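You operate a simulated robot arm through the tools that you are given. There is no shell and no other tool. Be economical: measure what you need, move in short steps, check, and stop when the job is done.

The job below is to be done with a simulated robot arm. You get a single attempt, and the scene is never put back.

JOB
Dose 3 portions of garlic into the small blue tub.
Fine: use the yellow hopper; nothing spilt; the tub ends standing in the grey tray, the hopper's tray pushed in, its black knob at 0.
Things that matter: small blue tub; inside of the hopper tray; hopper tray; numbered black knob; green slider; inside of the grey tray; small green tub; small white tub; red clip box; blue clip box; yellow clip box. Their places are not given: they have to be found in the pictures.

It is judged by the outcome, as a careful person would: the job done as asked, and still so three seconds after it is handed in. It fails if anything else is knocked over, pushed out of place, dropped, spilled or broken.

ROBOT AND FRAMES
A 7-joint arm with a two-finger parallel gripper, fixed in place. Base frame: the origin is at the foot of the arm, x ahead of it, y to its left, z up; the work surface is at about z = 880. Lengths are in mm, angles in degrees, forces in N, time in s.
With the tool pointing down near the work surface it reaches from about 240 to 680 mm from the base axis. Its first joint turns from -66.0 to 66.0 degrees. Payload 2.4 kg.
Tool frame: the origin (TCP) lies between the finger pads and is the grasp point; the fingertips stand 30 mm ahead of it; z points along the fingers, y is the line along which they close. Largest opening 94 mm; finger width 28, thickness 10; the body of the gripper, 50 by 96 mm, starts 55 mm behind the TCP.
Orientation is that of the tool frame in the base frame, as a unit quaternion [x, y, z, w]. With the fingers straight down and closing along the base's y, the tool's x points along the base's -x, its y along +y and its z along -z.

CONTROLS
- The arm moves only by the tool arm_command. Its argument "steps" is a list of rows, each an object (a shift or turn left out is 0, a gripper value left out holds the last) with "claw": the gripper command, from -1 (fully open) to 1 (shut), values between in proportion; "slide": the shift along the tool's x, y, z in units of 250 mm (1.0 is 250 mm), a list of three; "turn": the turn, a rotation vector about the tool's x, y, z in units of 45 degrees (1.0 is 45 degrees), a list of three. In form: [{"claw": claw, "slide": [dx, dy, dz], "turn": [ax, ay, az]}, ...]. A call has 1 to 20 rows; each row is the pose to reach, as a shift and turn from the pose commanded when the call began, along the tool's axes at that moment. A call with a number of a shift or a turn outside -1 to 1 is refused whole. Each row takes 0.2 s and may step no farther than 50 mm and 8.6 degrees from the row before; otherwise, or with a gripper value out of range, the whole call is refused. Where a pose cannot be reached the arm comes as near as it can. A force on the tool above 90 N (or 10 N above the force at the start of the call, whichever is more), or a blocked arm, ends the call early, and 0.2 s more pass. Each finger travels about 153 mm/s and halts on what it meets, pressing with about 20 N; the grip force reading is that of the motor and also rises with nothing between the fingers. The clock runs only during rows and for 0.2 s after the last one: add rows that repeat a pose to give the fingers time. It gives the time, the measured TCP pose, the force on the tool (base axes), the opening and the grip force at its end, in the units of the frame above (readings bear some noise), and new pictures: "pictures" is both (left out), scene, wrist or none.
- Cameras (640 x 400 px; columns grow to the right, rows downward): "scene" is fixed at [61.8, 492.2, 1428.3]; the picture's right is [-0.60, -0.80, 0.00], its down [-0.47, 0.36, -0.81] and it looks along [0.64, -0.49, -0.59] (base axes); focal length 224 px, centre (320, 200). "wrist" rides on the gripper at [-37, 0, -58] in the tool frame; the picture's right is [0.00, -1.00, 0.00], its down [0.97, 0.00, -0.24] and it looks along [0.24, 0.00, 0.97] (tool axes); focal length 218 px, centre (320, 200).
- probe_pixels(camera, pixels): for up to 12 pixels [column, row] of the newest picture of that camera ("zoom" is the newest enlarged one), the place [x, y, z] in the base frame of the surface seen there, good to about 3 mm, but the place of the scene camera against the robot may be out by one fixed shift of up to 25 mm in any direction. No time passes.
- enlarge(camera, box): a new picture of the part [left, top, right, bottom] of that camera's present view, enlarged. No time passes.
- hand_in(): hands the job in; it is judged then, once.

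Go step by step. Measure first, check grasps and placings, and put right what went wrong. The budget is 80 turns and 120 pictures, counting those below and the enlarged ones. Unless the task says otherwise, let go and move clear before handing in, and close with one line.

The tools are called after ">>>" as a command line: name --argument value ..., lists and objects as JSON in quotes. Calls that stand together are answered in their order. arm_command: Moves the arm, as the interface text tells. Its arguments: {"type":"object","properties":{"steps":{"type":"array"},"pictures":{"type":"string","enum":["both","scene","wrist","none"]}},"required":["steps"]} The other tools are called the same way: probe_pixels (camera, pixels) gives the place of the surface under pixels of a picture; enlarge (camera, box) takes an enlarged picture of a part of a camera's view; hand_in () hands the job in.

At the start:

```text
t: 0.0
tcp_pos: [278.6, 214.9, 1269.8]
orientation: [0.001, 1.0, 0.0, -0.001]
force: [-0.4, -0.1, -0.5]
grip_width: 94.4
grasp_force: 0.0
```

scene: 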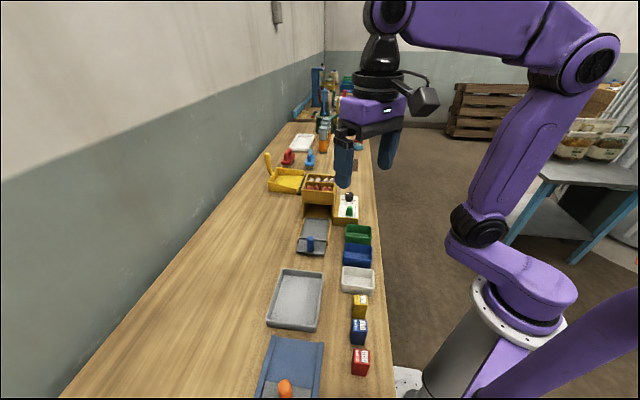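
wrist: 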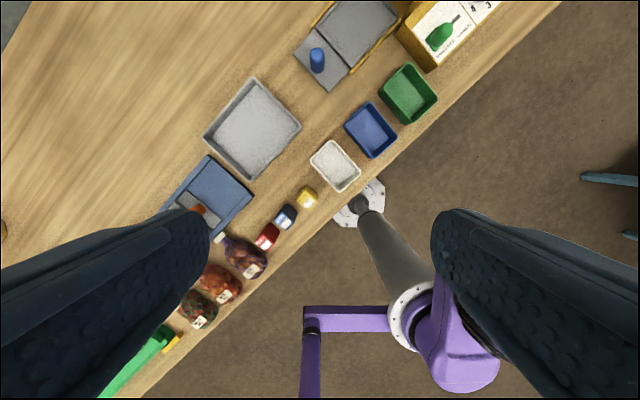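

The scene shows the hopper near pixel (330,200), its tray near (313,240), and the tubs near (357,235–280). I'll enlarge these areas first.

>>> enlarge --camera "scene" --box '[260, 140, 400, 228]'

>>> enlarge --camera "scene" --box '[250, 200, 410, 300]'

>>> enlarge --camera "wrist" --box '[280, 0, 520, 150]'

```text
4.55 times, centred on (330, 184) of scene
```

zoom: 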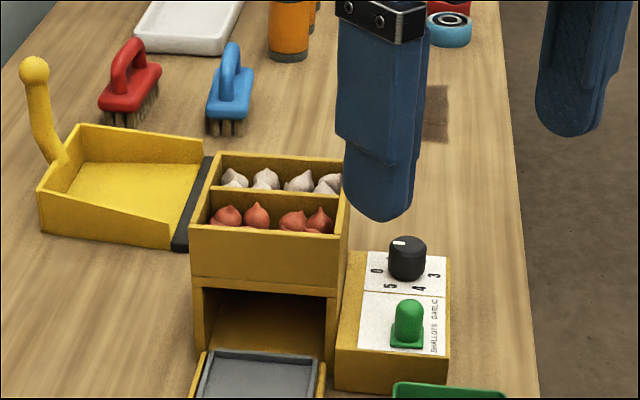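

```text
4.00 times, centred on (330, 250) of scene
```

zoom: 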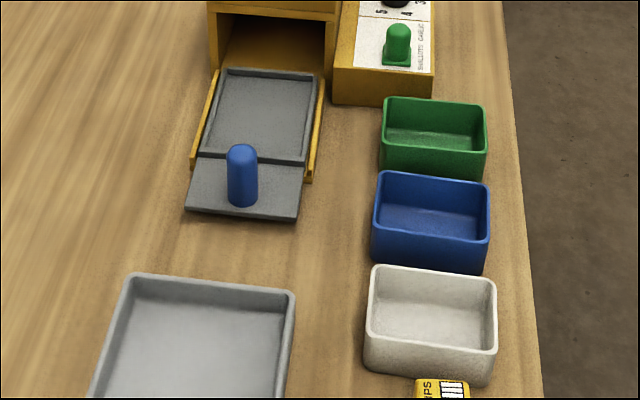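

```text
2.67 times, centred on (400, 75) of wrist
```

zoom: 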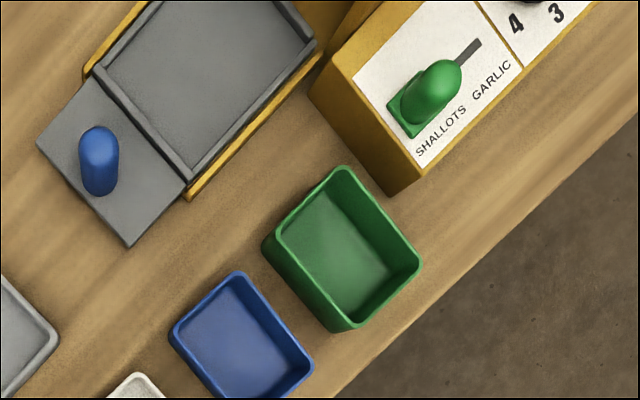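

The zooms show the labelled green slider at SHALLOTS, the knob with its pointer, and the hopper tray pulled out. I'll probe the key points from the wrist camera.

>>> probe_pixels --camera "wrist" --pixels '[[345, 124], [369, 103], [396, 134], [372, 157], [370, 130], [317, 54], [330, 86], [294, 55], [440, 36], [253, 78], [300, 125], [250, 178]]'

>>> probe_pixels --camera "scene" --pixels '[[349, 196], [349, 208], [311, 243], [313, 225], [357, 258], [318, 178], [318, 202], [345, 217], [295, 300], [345, 254], [370, 256], [300, 250]]'

```text
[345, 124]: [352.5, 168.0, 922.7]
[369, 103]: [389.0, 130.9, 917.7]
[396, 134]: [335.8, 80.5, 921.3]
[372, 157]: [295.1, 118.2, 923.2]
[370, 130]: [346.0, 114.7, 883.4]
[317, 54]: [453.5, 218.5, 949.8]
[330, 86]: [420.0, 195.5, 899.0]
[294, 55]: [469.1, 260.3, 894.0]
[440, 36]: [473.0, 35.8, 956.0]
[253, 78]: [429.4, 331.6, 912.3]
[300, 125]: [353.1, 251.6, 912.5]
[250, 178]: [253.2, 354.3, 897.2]
```

```text
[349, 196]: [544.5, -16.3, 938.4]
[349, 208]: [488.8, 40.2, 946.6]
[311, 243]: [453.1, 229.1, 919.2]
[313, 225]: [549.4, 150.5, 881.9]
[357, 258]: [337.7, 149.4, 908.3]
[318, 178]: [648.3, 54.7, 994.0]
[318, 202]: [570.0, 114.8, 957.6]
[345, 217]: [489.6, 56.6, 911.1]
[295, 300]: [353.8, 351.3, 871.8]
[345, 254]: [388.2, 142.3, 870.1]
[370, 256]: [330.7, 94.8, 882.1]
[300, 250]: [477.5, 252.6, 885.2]
```

The blue tub is at about (343,124), roughly 73×52 mm with its rim at z≈922, and the table runs at 45°. I'll align the tool with the table and look down on the hopper.

>>> arm_command --steps '[{"claw": -1, "slide": [-0.134, -0.057, 0.047], "turn": [0, 0, 0.167]}, {"claw": -1, "slide": [-0.268, -0.113, 0.093], "turn": [0, 0, 0.333]}, {"claw": -1, "slide": [-0.402, -0.17, 0.14], "turn": [0, 0, 0.5]}, {"claw": -1, "slide": [-0.536, -0.227, 0.187], "turn": [0, 0, 0.667]}, {"claw": -1, "slide": [-0.67, -0.283, 0.233], "turn": [0, 0, 0.833]}, {"claw": -1, "slide": [-0.804, -0.34, 0.28], "turn": [0, 0, 1.0]}, {"claw": -1, "slide": [-0.804, -0.34, 0.28], "turn": [0, 0, 1.0]}]' --pictures "both"

```text
t: 1.6
tcp_pos: [480.4, 129.3, 1198.8]
orientation: [0.383, 0.924, 0.0, 0.0]
force: [-0.6, 0.2, 0.1]
grip_width: 94.1
grasp_force: 0.0
```

scene: 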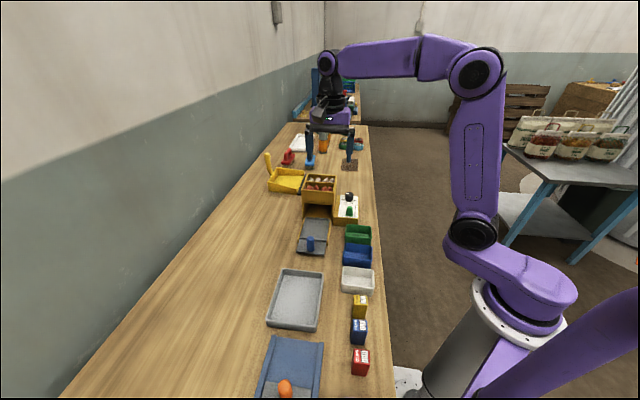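
wrist: 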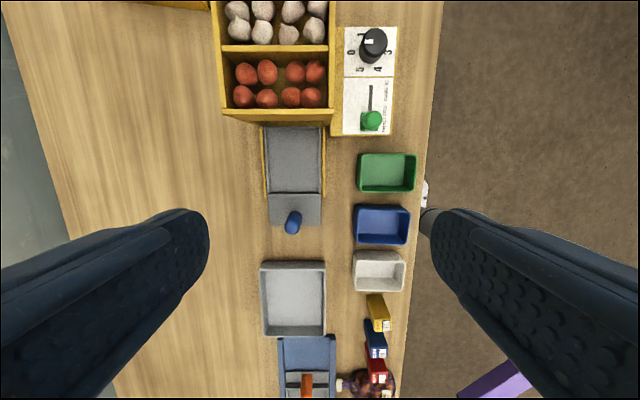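

>>> enlarge --camera "wrist" --box '[320, 0, 448, 80]'

>>> enlarge --camera "wrist" --box '[220, 90, 444, 230]'

>>> probe_pixels --camera "wrist" --pixels '[[357, 207], [408, 209], [406, 243], [358, 241], [382, 225], [270, 130], [323, 132], [323, 192], [269, 193], [321, 226], [269, 226], [293, 216]]'

>>> probe_pixels --camera "wrist" --pixels '[[375, 37], [371, 117], [371, 90], [388, 100], [345, 27], [393, 134], [262, 262], [324, 263], [324, 336], [264, 336], [295, 300], [297, 160]]'

```text
5.00 times, centred on (384, 40) of wrist
```

zoom: 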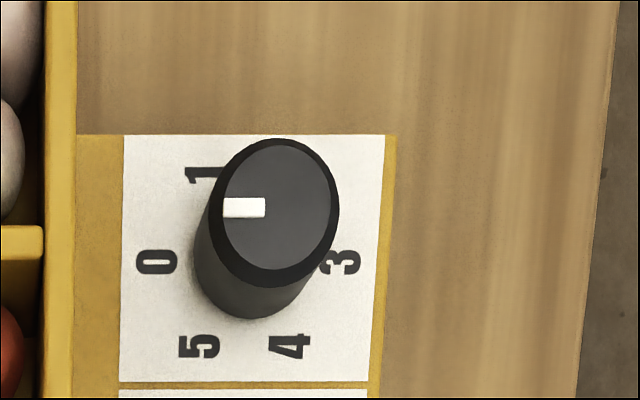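

```text
2.86 times, centred on (332, 160) of wrist
```

zoom: 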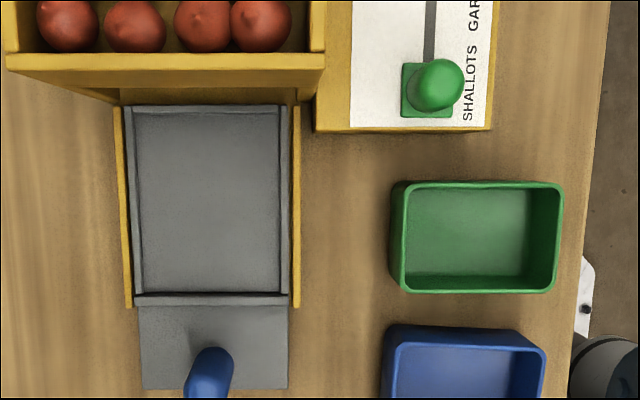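

```text
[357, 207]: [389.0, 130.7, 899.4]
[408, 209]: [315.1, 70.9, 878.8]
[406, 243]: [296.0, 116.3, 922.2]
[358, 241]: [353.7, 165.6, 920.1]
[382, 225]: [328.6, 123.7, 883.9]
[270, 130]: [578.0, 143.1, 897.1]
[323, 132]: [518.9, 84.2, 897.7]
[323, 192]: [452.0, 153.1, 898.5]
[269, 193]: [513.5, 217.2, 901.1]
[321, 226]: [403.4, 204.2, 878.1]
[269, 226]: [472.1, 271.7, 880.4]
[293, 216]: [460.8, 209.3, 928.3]
```

```text
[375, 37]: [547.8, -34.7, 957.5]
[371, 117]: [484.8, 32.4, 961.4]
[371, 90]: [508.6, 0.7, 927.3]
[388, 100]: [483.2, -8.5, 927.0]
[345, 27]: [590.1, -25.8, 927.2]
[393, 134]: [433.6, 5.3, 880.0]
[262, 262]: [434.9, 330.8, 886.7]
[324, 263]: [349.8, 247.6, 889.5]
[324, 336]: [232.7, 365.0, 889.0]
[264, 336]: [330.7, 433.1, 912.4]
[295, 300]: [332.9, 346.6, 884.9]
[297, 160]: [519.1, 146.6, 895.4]
```

The knob points at 0, with 1, 2, 3 running clockwise seen from above, and the tray pocket appears about 76×90 mm. I'll go lower to measure the tub and tray exactly.

>>> arm_command --steps '[{"slide": [0.03, -0.04, 0.185]}, {"slide": [0.06, -0.08, 0.37]}, {"slide": [0.092, -0.124, 0.556]}, {"slide": [0.092, -0.124, 0.556]}]' --pictures "wrist"

>>> enlarge --camera "scene" --box '[290, 165, 370, 215]'

```text
t: 2.6
tcp_pos: [441.8, 124.0, 1059.7]
orientation: [0.382, 0.924, -0.001, 0.0]
force: [0.1, 0.2, 0.8]
grip_width: 94.0
grasp_force: 0.0
```

wrist: 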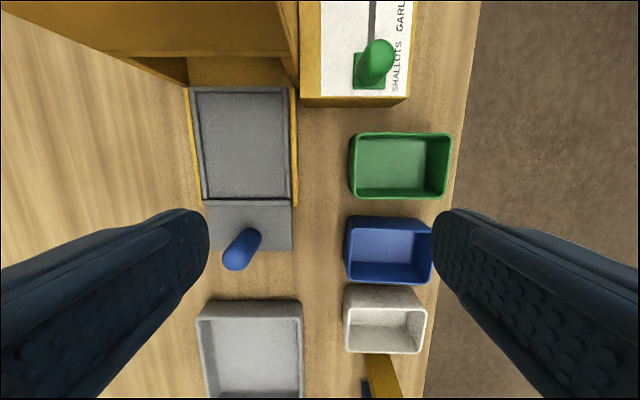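

```text
8.00 times, centred on (330, 190) of scene
```

zoom: 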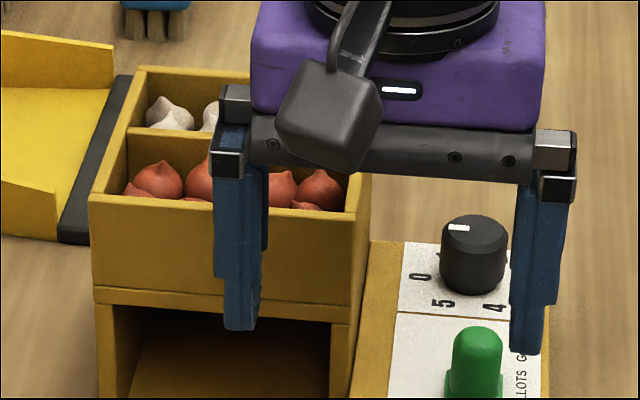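

>>> enlarge --camera "wrist" --box '[180, 60, 468, 240]'

>>> probe_pixels --camera "wrist" --pixels '[[194, 140], [200, 140], [205, 140], [240, 140], [285, 140], [289, 140], [294, 140], [245, 88], [245, 92], [245, 190], [245, 199], [240, 60]]'

>>> probe_pixels --camera "wrist" --pixels '[[346, 240], [350, 240], [390, 219], [390, 278], [390, 283], [390, 288], [390, 291], [390, 197], [390, 203], [380, 48], [382, 250], [352, 217]]'

```text
2.22 times, centred on (324, 150) of wrist
```

zoom: 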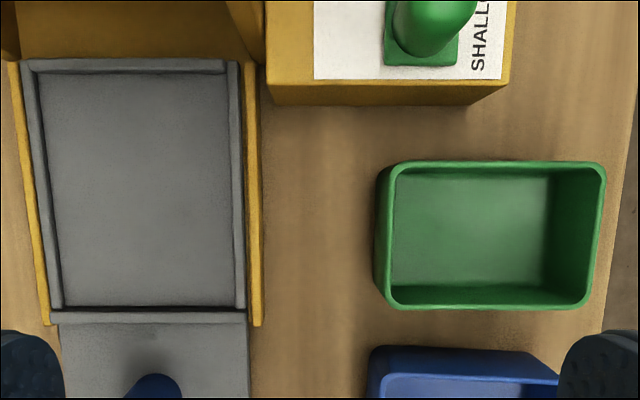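

```text
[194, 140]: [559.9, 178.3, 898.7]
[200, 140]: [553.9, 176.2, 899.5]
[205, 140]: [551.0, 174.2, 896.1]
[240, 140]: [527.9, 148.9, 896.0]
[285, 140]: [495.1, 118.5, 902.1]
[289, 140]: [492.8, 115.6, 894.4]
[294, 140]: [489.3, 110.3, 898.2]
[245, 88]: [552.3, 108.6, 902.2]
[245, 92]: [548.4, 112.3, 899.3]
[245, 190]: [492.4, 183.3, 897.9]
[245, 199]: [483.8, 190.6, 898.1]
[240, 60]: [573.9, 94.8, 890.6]
```

```text
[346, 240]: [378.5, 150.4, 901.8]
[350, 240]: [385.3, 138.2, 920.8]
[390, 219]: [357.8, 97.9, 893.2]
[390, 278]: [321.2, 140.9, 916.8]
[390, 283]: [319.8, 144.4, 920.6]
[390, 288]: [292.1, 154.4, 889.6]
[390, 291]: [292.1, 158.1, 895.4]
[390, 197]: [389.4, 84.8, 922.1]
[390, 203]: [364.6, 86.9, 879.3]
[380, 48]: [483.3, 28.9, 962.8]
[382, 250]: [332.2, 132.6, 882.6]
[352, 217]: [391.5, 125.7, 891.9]
```

The tray pocket centre is at about u=261, v=473 in table axes, with u=(x−y)/√2 and v=(x+y)/√2, and it holds the tub best turned 90°. The slider post is at about (484,30), top z 962; I'll grip it first.

>>> arm_command --steps '[{"claw": 0.15, "slide": [-0.127, -0.048, 0.0]}, {"claw": 0.15, "slide": [-0.254, -0.096, 0.06]}, {"claw": 0.15, "slide": [-0.381, -0.144, 0.12]}, {"claw": 0.15, "slide": [-0.381, -0.144, 0.24]}, {"claw": 0.15, "slide": [-0.381, -0.144, 0.24]}]' --pictures "both"

```text
t: 3.8
tcp_pos: [483.4, 30.5, 1000.2]
orientation: [0.383, 0.924, 0.0, 0.0]
force: [-0.2, 0.2, 0.6]
grip_width: 40.1
grasp_force: 0.0
```

scene: 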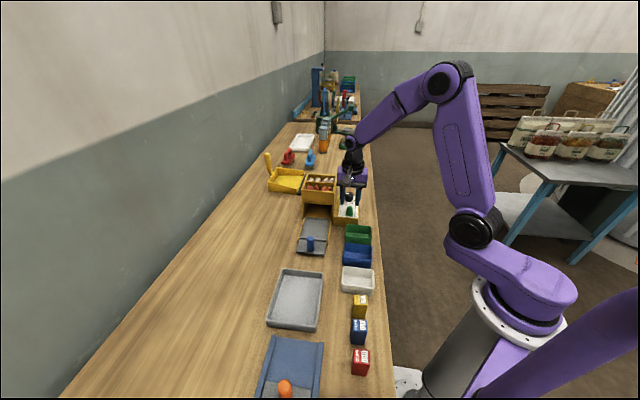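
wrist: 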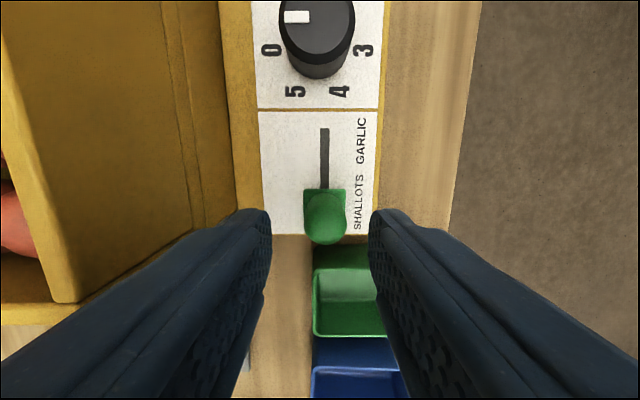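

The slider post at (325,215) is centred between the fingertips. I'll probe the slot end and the knob, then lower.

>>> probe_pixels --camera "wrist" --pixels '[[324, 130], [324, 185], [325, 222], [312, 192], [340, 192], [317, 20], [317, 70], [285, 16], [353, 16]]'

>>> arm_command --steps '[{"claw": 0.15, "slide": [0, 0, 0.07]}, {"claw": 0.15, "slide": [0, 0, 0.135]}, {"claw": 0.6, "slide": [0, 0, 0.135]}, {"claw": 1, "slide": [0, 0, 0.135]}, {"claw": 1, "slide": [0, 0, 0.135]}]' --pictures "wrist"

```text
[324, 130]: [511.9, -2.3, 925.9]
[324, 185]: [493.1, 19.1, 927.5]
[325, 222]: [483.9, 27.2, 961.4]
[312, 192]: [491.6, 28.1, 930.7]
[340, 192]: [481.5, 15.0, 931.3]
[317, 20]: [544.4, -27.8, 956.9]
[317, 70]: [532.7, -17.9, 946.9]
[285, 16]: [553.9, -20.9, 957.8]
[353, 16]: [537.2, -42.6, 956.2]
```

```text
t: 5.0
tcp_pos: [482.9, 28.3, 966.4]
orientation: [0.384, 0.924, -0.002, -0.002]
force: [-17.1, -18.3, 4.2]
grip_width: 20.9
grasp_force: 44.5
```

wrist: 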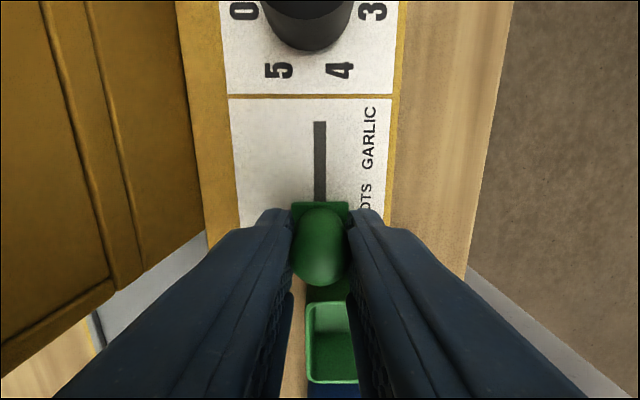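

The slider is gripped at width 21 mm, with about 25 N sideways load because it sits slightly off to −v. I'll shift 1.5 mm and slide it 40 mm towards GARLIC.

>>> arm_command --steps '[{"claw": 1, "slide": [-0.03, -0.006, 0.135]}, {"claw": 1, "slide": [-0.07, -0.006, 0.135]}, {"claw": 1, "slide": [-0.11, -0.006, 0.135]}, {"claw": 1, "slide": [-0.14, -0.006, 0.135]}, {"claw": 1, "slide": [-0.16, -0.006, 0.135]}]' --pictures "wrist"

```text
t: 5.3
tcp_pos: [486.0, 24.5, 965.7]
orientation: [0.383, 0.924, -0.002, 0.003]
force: [-10.1, -10.7, 17.9]
grip_width: 20.8
grasp_force: 45.3
stopped in row 1: the force on the tool passed its limit (the readings are from after the stop); the commanded pose is now the measured one
```

wrist: 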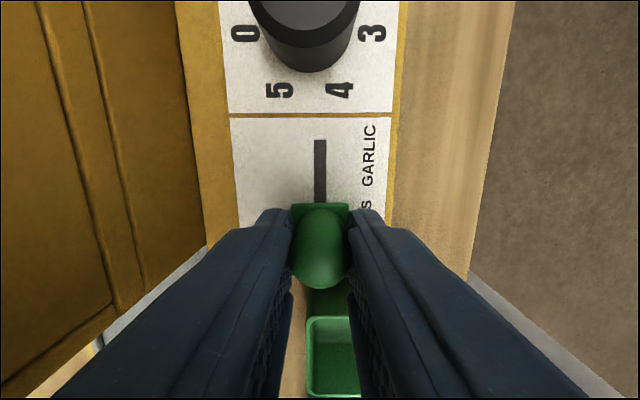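

The slider moved about 5 mm before the force stop. I'll recentre by another 1 mm and continue in finer steps.

>>> arm_command --steps '[{"claw": 0.7, "slide": [0, -0.004, 0]}, {"claw": 1, "slide": [0, -0.004, 0]}, {"claw": 1, "slide": [-0.01, -0.004, 0]}, {"claw": 1, "slide": [-0.02, -0.004, 0]}, {"claw": 1, "slide": [-0.03, -0.004, 0]}, {"claw": 1, "slide": [-0.04, -0.004, 0]}, {"claw": 1, "slide": [-0.05, -0.004, 0]}, {"claw": 1, "slide": [-0.06, -0.004, 0]}, {"claw": 1, "slide": [-0.07, -0.004, 0]}, {"claw": 1, "slide": [-0.08, -0.004, 0]}, {"claw": 1, "slide": [-0.09, -0.004, 0]}, {"claw": 1, "slide": [-0.1, -0.004, 0]}, {"claw": 1, "slide": [-0.11, -0.004, 0]}, {"claw": 1, "slide": [-0.12, -0.004, 0]}, {"claw": 1, "slide": [-0.13, -0.004, 0]}]' --pictures "wrist"

```text
t: 8.5
tcp_pos: [509.2, 1.1, 964.9]
orientation: [0.384, 0.924, 0.001, 0.003]
force: [-13.3, -13.3, 30.2]
grip_width: 21.2
grasp_force: 45.1
```

wrist: 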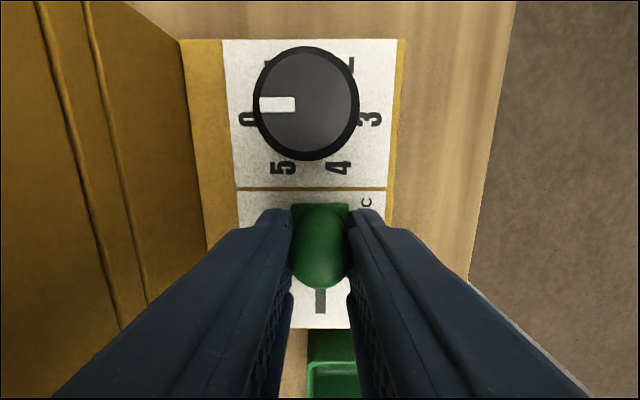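

The slider is now at u≈359, next to the slot's far end. I'll push a few millimetres more to confirm it is at the stop, then open and rise for a look.

>>> arm_command --steps '[{"claw": 1, "slide": [-0.008, 0, 0]}, {"claw": 1, "slide": [-0.016, 0, 0]}, {"claw": 1, "slide": [-0.024, 0, 0]}]' --pictures "none"

>>> arm_command --steps '[{"claw": 0.15}, {"claw": 0.15}, {"claw": 0.15, "slide": [0, 0, -0.1]}, {"claw": 0.15, "slide": [0.06, 0, -0.25]}, {"claw": 0.15, "slide": [0.1, 0, -0.4]}, {"claw": 0.15, "slide": [0.1, 0, -0.4]}]' --pictures "wrist"

```text
t: 9.3
tcp_pos: [512.0, 0.1, 964.6]
orientation: [0.383, 0.924, -0.001, 0.0]
force: [-29.1, 1.0, 35.9]
grip_width: 20.9
grasp_force: 45.2
```

```text
t: 10.7
tcp_pos: [495.7, 16.6, 1064.6]
orientation: [0.384, 0.924, -0.001, 0.003]
force: [-0.1, 0.9, -0.1]
grip_width: 39.8
grasp_force: 0.1
```

wrist: 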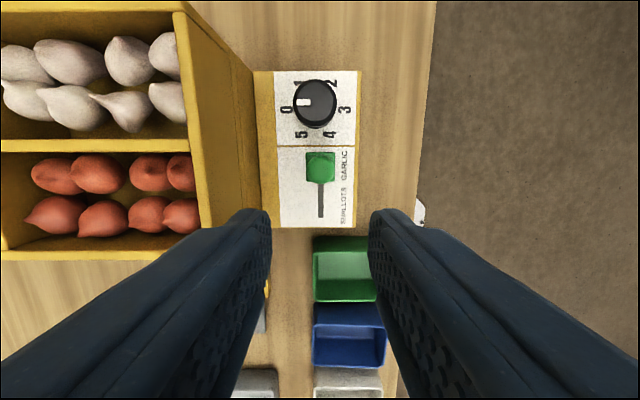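

The slider now sits at GARLIC (320,165) and the knob still points at 0. I'll probe the knob's centre and the hopper's front edge.

>>> probe_pixels --camera "wrist" --pixels '[[296, 102], [334, 102], [315, 82], [315, 121], [315, 102], [100, 245], [100, 259], [200, 229], [196, 120], [320, 160], [320, 213]]'

>>> enlarge --camera "wrist" --box '[240, 60, 400, 160]'

```text
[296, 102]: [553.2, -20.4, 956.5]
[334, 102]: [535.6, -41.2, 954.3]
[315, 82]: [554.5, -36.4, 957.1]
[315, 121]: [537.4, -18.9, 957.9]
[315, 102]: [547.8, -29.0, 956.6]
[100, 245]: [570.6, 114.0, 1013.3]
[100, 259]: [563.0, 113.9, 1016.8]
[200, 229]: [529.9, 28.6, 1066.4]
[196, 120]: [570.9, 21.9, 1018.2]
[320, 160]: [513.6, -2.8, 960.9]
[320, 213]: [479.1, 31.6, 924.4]
```

```text
4.00 times, centred on (320, 110) of wrist
```

zoom: 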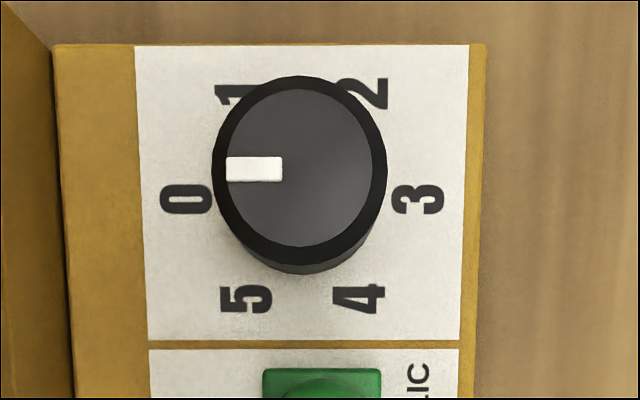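

The hopper top is at z≈1017 with its front at u≈318, and the knob centre is at u≈407, v≈364. Next I'll go above the blue tub at (344,124).

>>> arm_command --steps '[{"claw": -1, "slide": [0.147, -0.025, 0]}, {"claw": -1, "slide": [0.294, -0.05, 0]}, {"claw": -1, "slide": [0.441, -0.075, 0.06]}, {"claw": -1, "slide": [0.588, -0.1, 0.16]}, {"claw": -1, "slide": [0.735, -0.125, 0.26]}, {"claw": -1, "slide": [0.735, -0.125, 0.36]}, {"claw": -1, "slide": [0.735, -0.125, 0.36]}]' --pictures "wrist"

```text
t: 12.3
tcp_pos: [345.4, 125.0, 973.4]
orientation: [0.384, 0.923, 0.0, 0.003]
force: [0.6, -0.1, 0.7]
grip_width: 94.1
grasp_force: 0.1
```

wrist: 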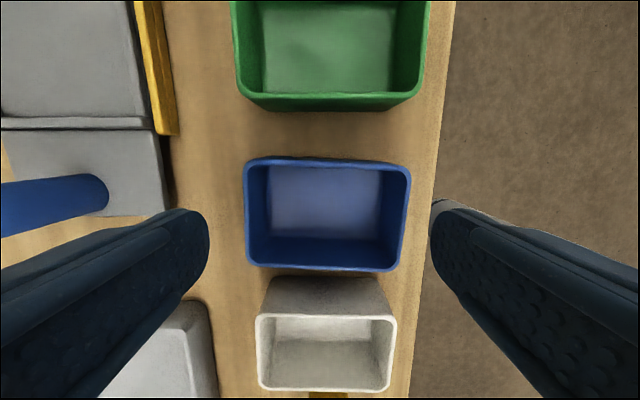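

The tub rim spans columns 245–411, about 3 mm to −v of centre. I'll correct that, lower to TCP z≈925 and grip.

>>> arm_command --steps '[{"claw": -1, "slide": [0, -0.013, 0.1]}, {"claw": -1, "slide": [0, -0.013, 0.193]}, {"claw": -0.7, "slide": [0, -0.013, 0.193]}, {"claw": -0.4, "slide": [0, -0.013, 0.193]}, {"claw": -0.2, "slide": [0, -0.013, 0.193]}, {"claw": -0.2, "slide": [0, -0.013, 0.193]}]' --pictures "wrist"

```text
t: 13.7
tcp_pos: [342.0, 122.5, 926.5]
orientation: [0.383, 0.924, 0.0, 0.004]
force: [-1.9, 0.8, 39.9]
grip_width: 85.6
grasp_force: 19.9
```

wrist: 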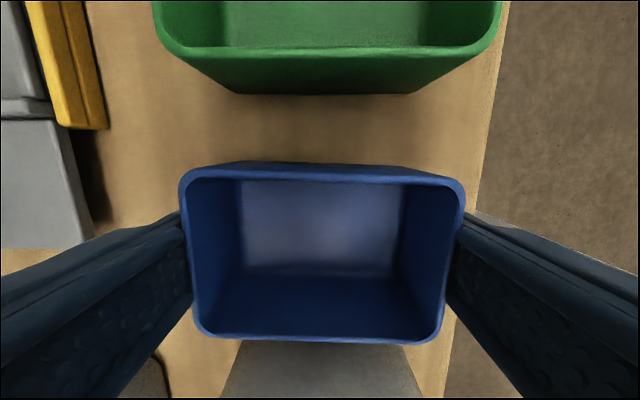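

The grip closed at 85.6 mm on the rim sides, so the tub is wider than my probes gave, and there is a 40 N upward force. I'll firm the grip, lift slightly and check.

>>> arm_command --steps '[{"claw": 0.2, "slide": [0, 0, -0.006]}, {"claw": 0.2, "slide": [0, 0, -0.012]}, {"claw": 0.2, "slide": [0, 0, -0.04]}, {"claw": 0.2, "slide": [0, 0, -0.08]}, {"claw": 0.2, "slide": [0, 0, -0.08]}]' --pictures "both"

```text
t: 14.9
tcp_pos: [342.3, 121.8, 945.3]
orientation: [0.383, 0.924, 0.0, 0.003]
force: [0.3, 0.4, 0.7]
grip_width: 84.8
grasp_force: 19.9
```

scene: 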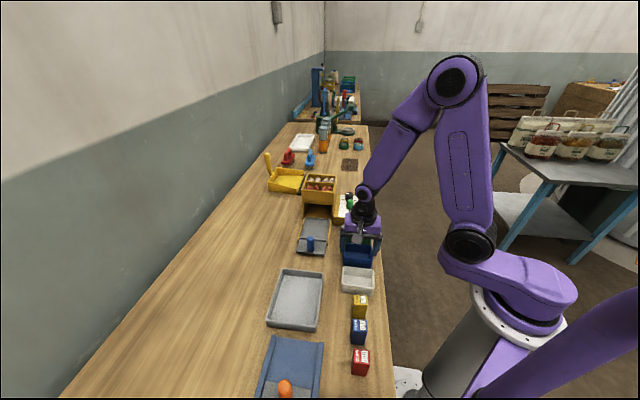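
wrist: 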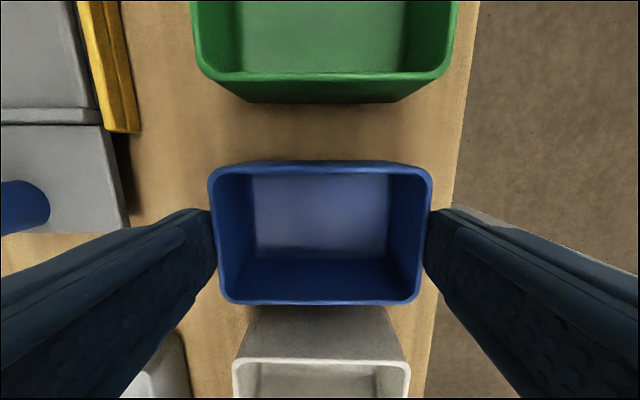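

The tub looks smaller now, so it probably stayed on the table while the fingers slid up its walls. I'll probe to confirm.

>>> probe_pixels --camera "wrist" --pixels '[[320, 163], [320, 300], [212, 190], [430, 190], [320, 210], [320, 76], [320, 363], [222, 297], [418, 297]]'

>>> enlarge --camera "scene" --box '[320, 190, 400, 290]'

```text
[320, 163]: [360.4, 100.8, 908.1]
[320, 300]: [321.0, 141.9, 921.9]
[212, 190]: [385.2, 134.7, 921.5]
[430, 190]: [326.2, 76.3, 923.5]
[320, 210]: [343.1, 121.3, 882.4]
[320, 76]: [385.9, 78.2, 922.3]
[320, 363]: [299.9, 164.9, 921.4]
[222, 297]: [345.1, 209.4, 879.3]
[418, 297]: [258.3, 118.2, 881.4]
```

```text
4.00 times, centred on (360, 240) of scene
```

zoom: 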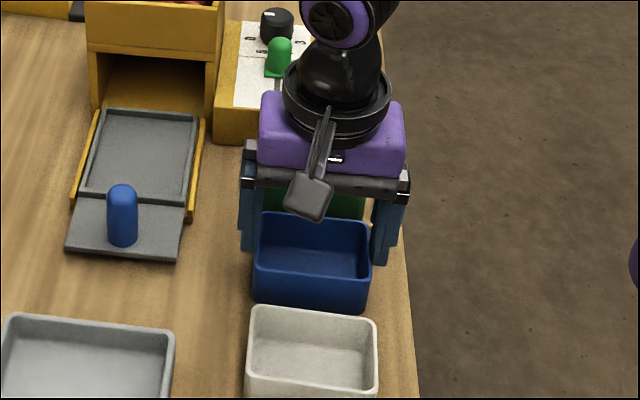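

The tub is still on the table, rim z≈922, centred at u≈155, v≈326 and 83 mm wide. I'll open, recentre by 2 mm, go a little deeper and close with the full command.

>>> arm_command --steps '[{"claw": -1}, {"claw": -1, "slide": [0, -0.008, 0]}, {"claw": -1, "slide": [0, -0.008, 0.05]}, {"claw": -1, "slide": [0, -0.008, 0.095]}, {"claw": -1, "slide": [0, -0.008, 0.095]}]' --pictures "none"

>>> arm_command --steps '[{"claw": 0}, {"claw": 1}, {"claw": 1}, {"claw": 1}]' --pictures "none"

>>> arm_command --steps '[{"claw": 1, "slide": [0, 0, -0.01]}, {"claw": 1, "slide": [0, 0, -0.02]}, {"claw": 1, "slide": [0, 0, -0.04]}, {"claw": 1, "slide": [0, 0, -0.06]}]' --pictures "wrist"

```text
t: 16.1
tcp_pos: [341.6, 120.3, 921.6]
orientation: [0.383, 0.924, 0.0, 0.003]
force: [0.3, -0.6, -0.6]
grip_width: 93.9
grasp_force: 0.1
```

```text
t: 17.1
tcp_pos: [341.6, 121.3, 921.0]
orientation: [0.383, 0.924, 0.0, 0.003]
force: [0.1, -0.3, 0.2]
grip_width: 89.3
grasp_force: 19.5
```

```text
t: 18.1
tcp_pos: [341.5, 120.9, 937.0]
orientation: [0.383, 0.924, 0.0, 0.003]
force: [-0.4, 0.6, 0.0]
grip_width: 89.3
grasp_force: 20.2
```

wrist: 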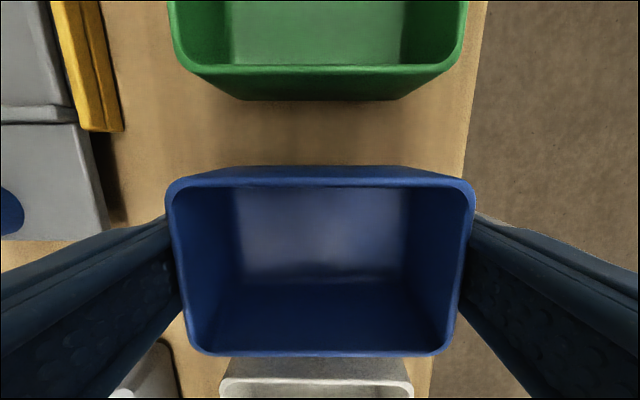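

The tub is now held, with its rim spanning columns 167–475 and a grip width of 89 mm. It has to go in turned 90°, and the far finger would be tight against the hopper, so I'll set it on the free table left of the tray and regrip it across its short side.

>>> arm_command --steps '[{"claw": 1, "slide": [0, 0, -0.19]}, {"claw": 1, "slide": [0, 0, -0.372]}, {"claw": 1, "slide": [-0.003, 0.09, -0.372], "turn": [0, 0, -0.182]}, {"claw": 1, "slide": [-0.006, 0.18, -0.372], "turn": [0, 0, -0.364]}, {"claw": 1, "slide": [-0.009, 0.27, -0.372], "turn": [0, 0, -0.545]}, {"claw": 1, "slide": [-0.012, 0.36, -0.372], "turn": [0, 0, -0.727]}, {"claw": 1, "slide": [-0.015, 0.45, -0.372], "turn": [0, 0, -0.909]}, {"claw": 1, "slide": [-0.018, 0.54, -0.372], "turn": [0, 0, -1.0]}, {"claw": 1, "slide": [-0.024, 0.69, -0.372], "turn": [0, 0, -1.0]}, {"claw": 1, "slide": [-0.03, 0.84, -0.372], "turn": [0, 0, -1.0]}, {"claw": 1, "slide": [-0.036, 0.99, -0.372], "turn": [0, 0, -1.0]}, {"claw": 1, "slide": [-0.036, 0.99, -0.372], "turn": [0, 0, -1.0]}]' --pictures "both"

```text
t: 20.7
tcp_pos: [521.9, 288.9, 1030.1]
orientation: [0.0, 1.0, -0.002, 0.003]
force: [0.4, 0.3, 1.1]
grip_width: 89.5
grasp_force: 19.6
```

scene: 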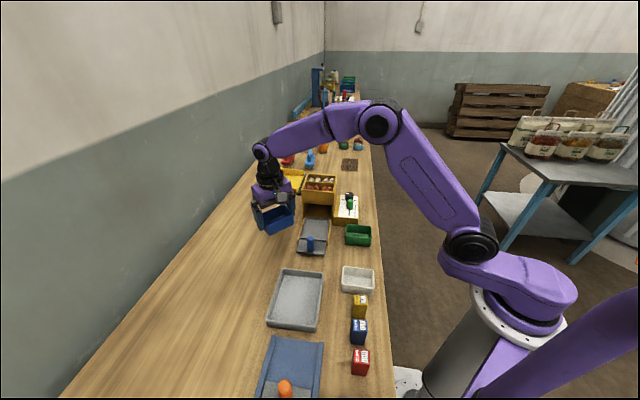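
wrist: 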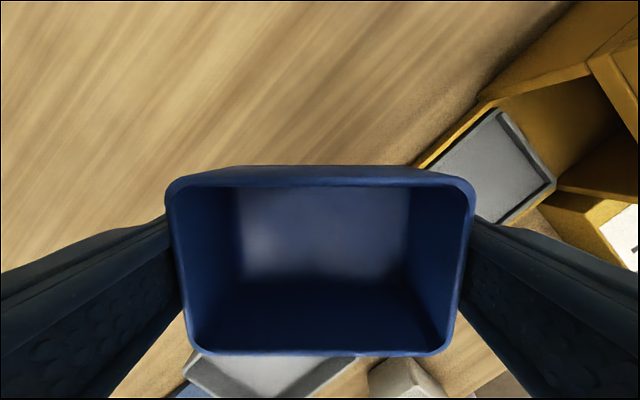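

The turn so far is 45°. I'll turn another 45° and then lower to the table.

>>> arm_command --steps '[{"claw": 1, "turn": [0, 0, -0.19]}, {"claw": 1, "turn": [0, 0, -0.38]}, {"claw": 1, "turn": [0, 0, -0.57]}, {"claw": 1, "turn": [0, 0, -0.76]}, {"claw": 1, "turn": [0, 0, -0.95]}, {"claw": 1, "turn": [0, 0, -1.0]}, {"claw": 1, "slide": [0, 0, 0.15], "turn": [0, 0, -1.0]}, {"claw": 1, "slide": [0, 0, 0.3], "turn": [0, 0, -1.0]}, {"claw": 1, "slide": [0, 0, 0.39], "turn": [0, 0, -1.0]}, {"claw": 1, "slide": [0, 0, 0.43], "turn": [0, 0, -1.0]}, {"claw": 1, "slide": [0, 0, 0.434], "turn": [0, 0, -1.0]}, {"claw": 1, "slide": [0, 0, 0.434], "turn": [0, 0, -1.0]}]' --pictures "wrist"

```text
t: 23.3
tcp_pos: [523.1, 288.6, 922.3]
orientation: [-0.381, 0.924, -0.002, 0.002]
force: [-0.5, 0.3, 2.7]
grip_width: 89.6
grasp_force: 20.1
```

wrist: 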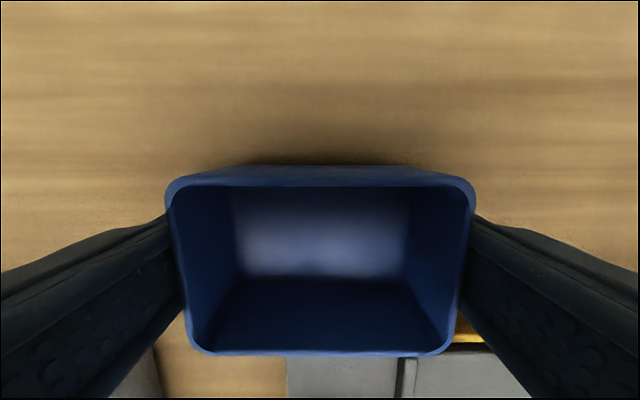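

The tub is down, with 2.7 N of contact. I'll release, rise straight up and turn back 45°.

>>> arm_command --steps '[{"claw": 1, "slide": [0, 0, 0.003]}, {"claw": -1, "slide": [0, 0, 0.003]}, {"claw": -1, "slide": [0, 0, 0.003]}, {"claw": -1, "slide": [0, 0, -0.1]}, {"claw": -1, "slide": [0, 0, -0.25]}, {"claw": -1, "slide": [0, 0, -0.35], "turn": [0, 0, 0.19]}, {"claw": -1, "slide": [0, 0, -0.35], "turn": [0, 0, 0.38]}, {"claw": -1, "slide": [0, 0, -0.35], "turn": [0, 0, 0.57]}, {"claw": -1, "slide": [0, 0, -0.35], "turn": [0, 0, 0.76]}, {"claw": -1, "slide": [0, 0, -0.35], "turn": [0, 0, 0.95]}, {"claw": -1, "slide": [0, 0, -0.35], "turn": [0, 0, 1.0]}]' --pictures "none"

>>> arm_command --steps '[{"claw": -1, "turn": [0, 0, 0.19]}, {"claw": -1, "turn": [0, 0, 0.38]}, {"claw": -1, "turn": [0, 0, 0.57]}, {"claw": -1, "turn": [0, 0, 0.76]}, {"claw": -1, "turn": [0, 0, 0.95]}, {"claw": -1, "turn": [0, 0, 1.0]}, {"claw": -1, "turn": [0, 0, 1.0]}]' --pictures "wrist"

```text
t: 25.7
tcp_pos: [520.8, 288.4, 1010.0]
orientation: [0.003, 1.0, -0.002, 0.003]
force: [0.2, 0.1, -0.5]
grip_width: 93.9
grasp_force: 0.1
```

```text
t: 27.3
tcp_pos: [521.6, 288.0, 1008.7]
orientation: [0.384, 0.923, 0.0, 0.003]
force: [0.1, -0.2, -0.4]
grip_width: 93.9
grasp_force: 0.0
```

wrist: 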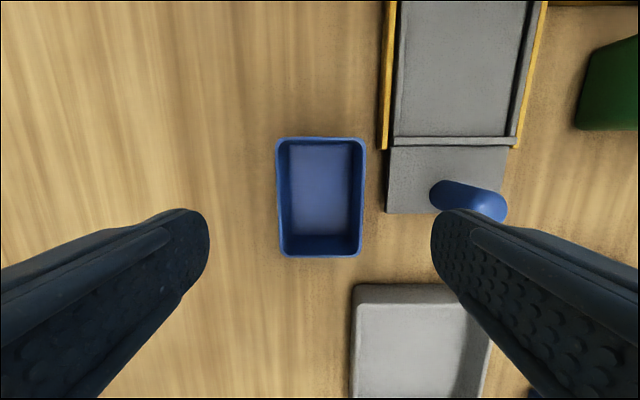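

The tub stands upright at columns 276–367, well centred. I'll descend with a partial opening so the right finger clears the tray, and grip its short side.

>>> arm_command --steps '[{"claw": -0.6, "slide": [-0.012, 0, 0]}, {"claw": -0.6, "slide": [-0.012, 0, 0.15]}, {"claw": -0.6, "slide": [-0.012, 0, 0.28]}, {"claw": -0.6, "slide": [-0.012, 0, 0.345]}, {"claw": -0.6, "slide": [-0.012, 0, 0.345]}, {"claw": 0.2, "slide": [-0.012, 0, 0.345]}, {"claw": 1, "slide": [-0.012, 0, 0.345]}, {"claw": 1, "slide": [-0.012, 0, 0.345]}]' --pictures "none"

>>> arm_command --steps '[{"claw": 1, "slide": [0, 0, -0.02]}, {"claw": 1, "slide": [0, 0, -0.06]}, {"claw": 1, "slide": [0, 0, -0.22]}, {"claw": 1, "slide": [0, 0, -0.36]}, {"claw": 1, "slide": [0, 0, -0.36]}]' --pictures "wrist"

```text
t: 29.1
tcp_pos: [524.2, 287.4, 922.3]
orientation: [0.382, 0.924, -0.001, 0.003]
force: [-0.3, 0.4, 0.0]
grip_width: 63.2
grasp_force: 20.5
```

```text
t: 30.3
tcp_pos: [524.4, 287.1, 1013.3]
orientation: [0.383, 0.924, 0.0, 0.003]
force: [0.1, -0.4, -0.3]
grip_width: 63.4
grasp_force: 20.1
```

wrist: 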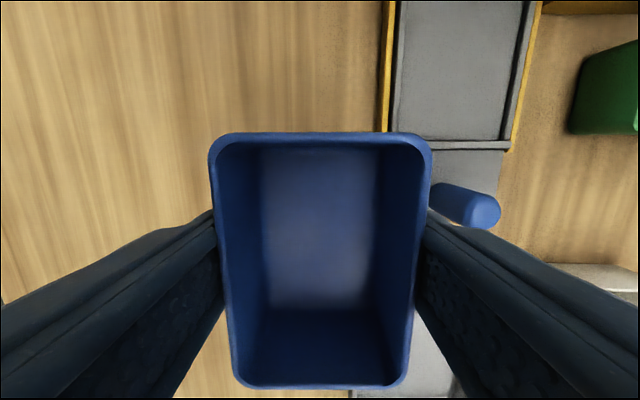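

The tub is held across its short side at 63 mm. I'll re-probe the tray walls from here for the placement.

>>> probe_pixels --camera "wrist" --pixels '[[470, 138], [470, 142], [470, 148], [396, 60], [400, 60], [404, 60], [511, 60], [515, 60], [520, 60], [460, 60], [450, 2], [440, 196]]'

```text
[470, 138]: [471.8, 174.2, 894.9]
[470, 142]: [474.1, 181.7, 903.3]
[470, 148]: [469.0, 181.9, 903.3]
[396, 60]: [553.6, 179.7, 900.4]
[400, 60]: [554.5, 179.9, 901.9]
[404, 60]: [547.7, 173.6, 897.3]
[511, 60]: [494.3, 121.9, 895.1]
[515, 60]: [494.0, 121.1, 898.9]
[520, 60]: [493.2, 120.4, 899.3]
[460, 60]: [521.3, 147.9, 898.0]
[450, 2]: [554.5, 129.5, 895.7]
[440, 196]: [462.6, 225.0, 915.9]
```

The tray pocket centre is at u≈259, v≈473, floor z≈896. The wrist camera would come too close to the hopper front there, so I'll set the tub down again and regrip it 16 mm towards its near end.

>>> arm_command --steps '[{"claw": 1, "slide": [0, 0, 0.18]}, {"claw": 1, "slide": [0, 0, 0.34]}, {"claw": 1, "slide": [0, 0, 0.363]}, {"claw": 1, "slide": [0, 0, 0.366]}, {"claw": -0.6, "slide": [0, 0, 0.366]}, {"claw": -0.6, "slide": [0, 0, 0.366]}, {"claw": -0.6, "slide": [0.035, 0, 0.366]}, {"claw": -0.6, "slide": [0.07, 0, 0.362]}, {"claw": 0.2, "slide": [0.07, 0, 0.362]}, {"claw": 1, "slide": [0.07, 0, 0.362]}, {"claw": 1, "slide": [0.07, 0, 0.362]}]' --pictures "none"

>>> arm_command --steps '[{"claw": 1, "slide": [0, 0, -0.02]}, {"claw": 1, "slide": [0, 0, -0.06]}, {"claw": 1, "slide": [0, 0, -0.22]}, {"claw": 1, "slide": [0, 0, -0.36]}, {"claw": 1, "slide": [0, 0, -0.36]}]' --pictures "wrist"

```text
t: 32.7
tcp_pos: [512.7, 298.8, 923.1]
orientation: [0.383, 0.924, 0.0, 0.003]
force: [-0.7, 0.3, 0.4]
grip_width: 63.4
grasp_force: 19.9
```

```text
t: 33.9
tcp_pos: [511.0, 300.5, 1011.1]
orientation: [0.384, 0.923, -0.001, 0.003]
force: [0.1, -0.9, 0.5]
grip_width: 63.2
grasp_force: 20.7
```

wrist: 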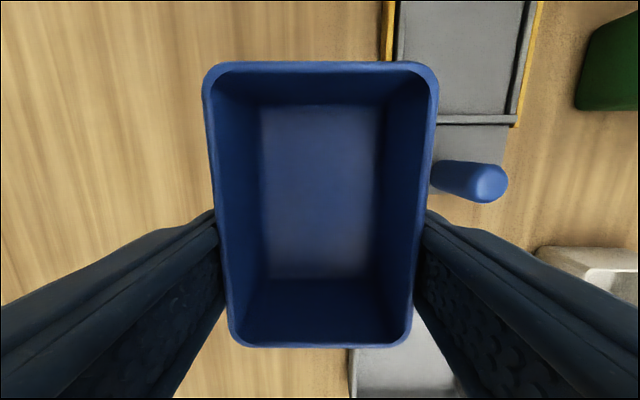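

The tub is held near its near end, with the tub centre 15 mm ahead of the TCP. I'll move it over the hopper tray to check alignment.

>>> arm_command --steps '[{"claw": 1, "slide": [-0.095, -0.101, 0]}, {"claw": 1, "slide": [-0.19, -0.202, 0]}, {"claw": 1, "slide": [-0.286, -0.302, 0]}, {"claw": 1, "slide": [-0.381, -0.403, 0.1]}, {"claw": 1, "slide": [-0.381, -0.403, 0.18]}, {"claw": 1, "slide": [-0.381, -0.403, 0.18]}]' --pictures "both"

>>> enlarge --camera "scene" --box '[270, 170, 370, 270]'

```text
t: 35.3
tcp_pos: [508.2, 159.8, 966.8]
orientation: [0.383, 0.924, 0.001, 0.003]
force: [-0.4, -0.8, 0.0]
grip_width: 63.3
grasp_force: 20.1
```

scene: 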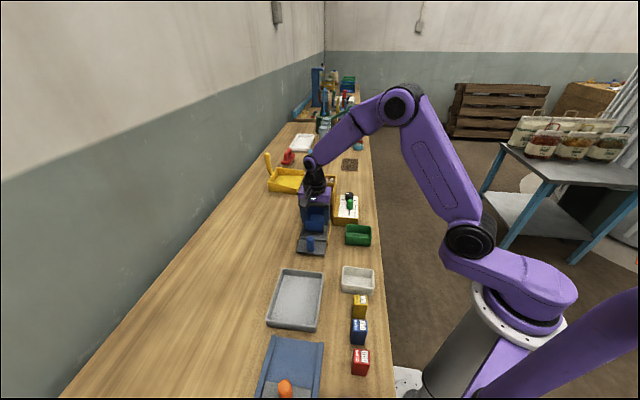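
wrist: 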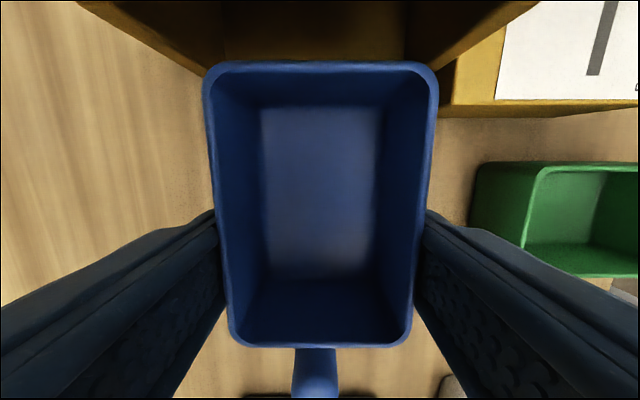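

```text
4.00 times, centred on (320, 220) of scene
```

zoom: 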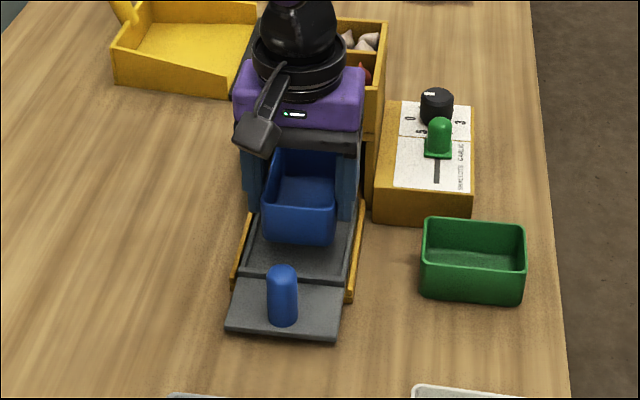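

The tub is lined up over the tray pocket with equal margins. I'll lower it to the tray floor.

>>> arm_command --steps '[{"claw": 1, "slide": [0, 0, 0.05]}, {"claw": 1, "slide": [0, 0, 0.09]}, {"claw": 1, "slide": [0, 0, 0.104]}, {"claw": 1, "slide": [0, 0, 0.11]}, {"claw": 1, "slide": [0, 0, 0.11]}]' --pictures "scene"

>>> enlarge --camera "scene" --box '[285, 185, 355, 255]'

```text
t: 36.5
tcp_pos: [508.6, 160.2, 940.7]
orientation: [0.384, 0.923, -0.001, 0.003]
force: [0.1, 0.4, 0.4]
grip_width: 63.8
grasp_force: 20.6
```

scene: 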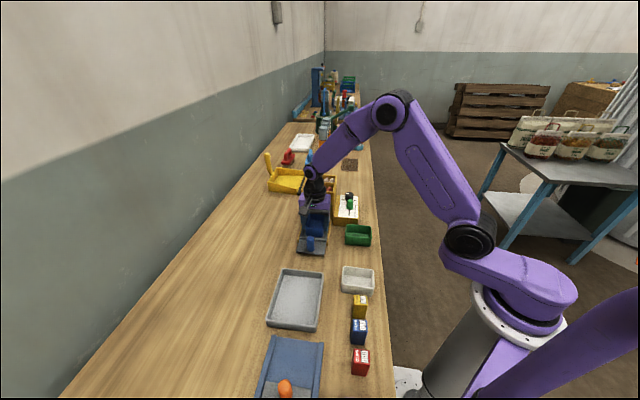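

```text
5.71 times, centred on (320, 220) of scene
```

zoom: 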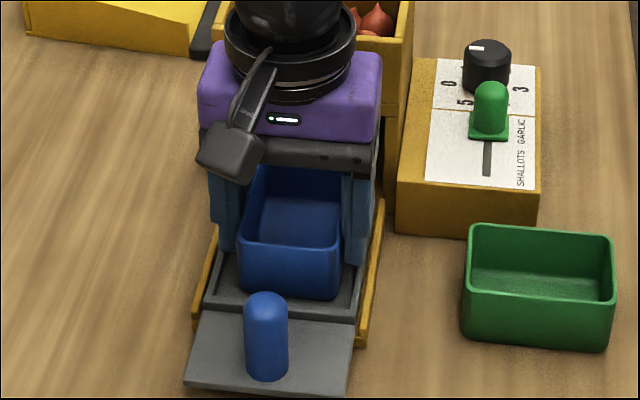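

No contact yet; the tub sits inside the pocket outline. I'll lower another few millimetres and watch the force.

>>> arm_command --steps '[{"claw": 1, "slide": [0, 0, 0.006]}, {"claw": 1, "slide": [0, 0, 0.012]}, {"claw": 1, "slide": [0, 0, 0.012]}]' --pictures "none"

```text
t: 37.3
tcp_pos: [508.6, 159.4, 937.6]
orientation: [0.384, 0.923, 0.001, 0.005]
force: [-2.2, -1.9, 18.8]
grip_width: 63.4
grasp_force: 20.3
```

Contact (19 N) came at z≈938, which matches the tray floor. I'll release, rise and check.

>>> arm_command --steps '[{"claw": -0.5, "slide": [0, 0, -0.004]}, {"claw": -0.6, "slide": [0, 0, -0.004]}, {"claw": -0.6, "slide": [0.0, 0, -0.1]}, {"claw": -0.6, "slide": [0.1, 0, -0.25]}, {"claw": -0.6, "slide": [0.2, 0, -0.4]}, {"claw": -0.6, "slide": [0.3, 0, -0.5]}, {"claw": -0.6, "slide": [0.3, 0, -0.5]}]' --pictures "both"

>>> enlarge --camera "scene" --box '[285, 185, 355, 255]'

```text
t: 38.9
tcp_pos: [455.0, 211.8, 1062.5]
orientation: [0.383, 0.924, 0.0, 0.002]
force: [0.2, -0.4, 0.5]
grip_width: 75.1
grasp_force: 0.1
```

scene: 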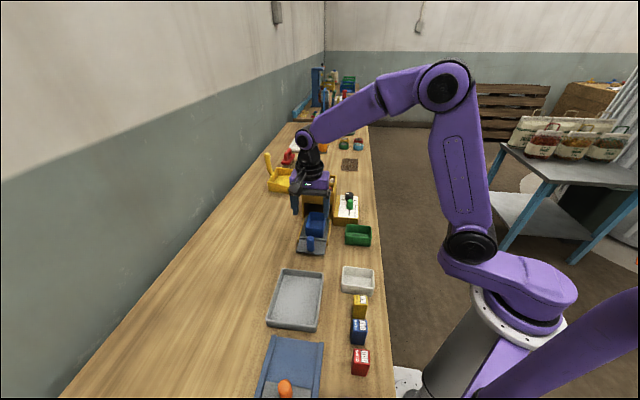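
wrist: 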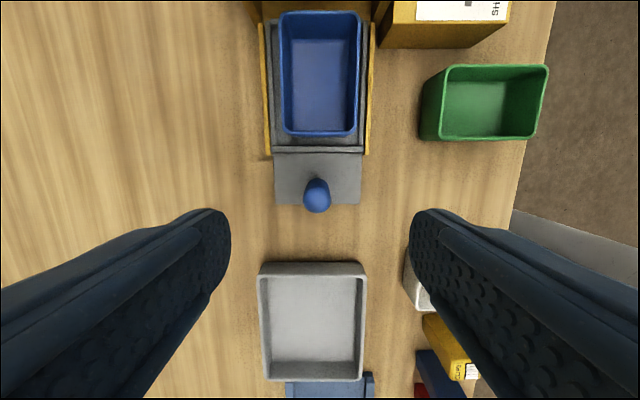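

```text
5.71 times, centred on (320, 220) of scene
```

zoom: 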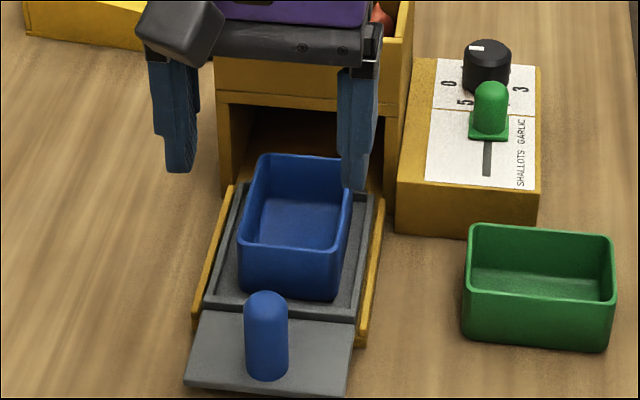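

The tub sits in the pocket. I'll check its rim height for levelness and locate the handle for pushing.

>>> enlarge --camera "wrist" --box '[240, 0, 400, 100]'

>>> probe_pixels --camera "wrist" --pixels '[[320, 12], [320, 134], [281, 60], [358, 60], [320, 80], [315, 186], [317, 205], [305, 195], [329, 195], [320, 151], [275, 80], [363, 80]]'

```text
4.00 times, centred on (320, 50) of wrist
```

zoom: 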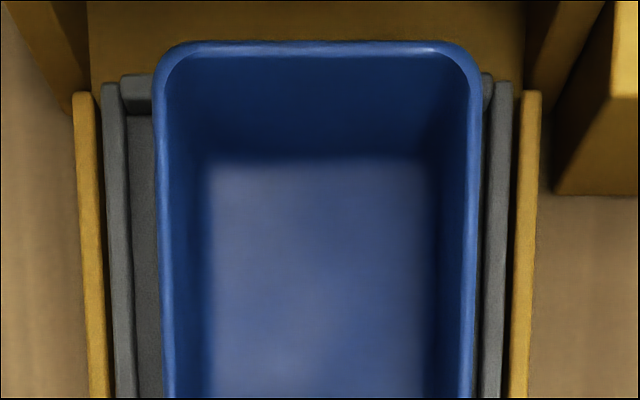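

```text
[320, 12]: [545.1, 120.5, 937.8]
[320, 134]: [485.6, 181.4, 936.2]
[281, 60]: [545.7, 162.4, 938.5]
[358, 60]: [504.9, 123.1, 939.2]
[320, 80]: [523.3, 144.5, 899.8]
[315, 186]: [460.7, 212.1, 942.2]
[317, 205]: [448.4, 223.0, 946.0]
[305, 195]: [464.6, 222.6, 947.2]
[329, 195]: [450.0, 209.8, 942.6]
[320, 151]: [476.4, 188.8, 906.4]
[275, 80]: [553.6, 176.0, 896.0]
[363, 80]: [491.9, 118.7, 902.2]
```

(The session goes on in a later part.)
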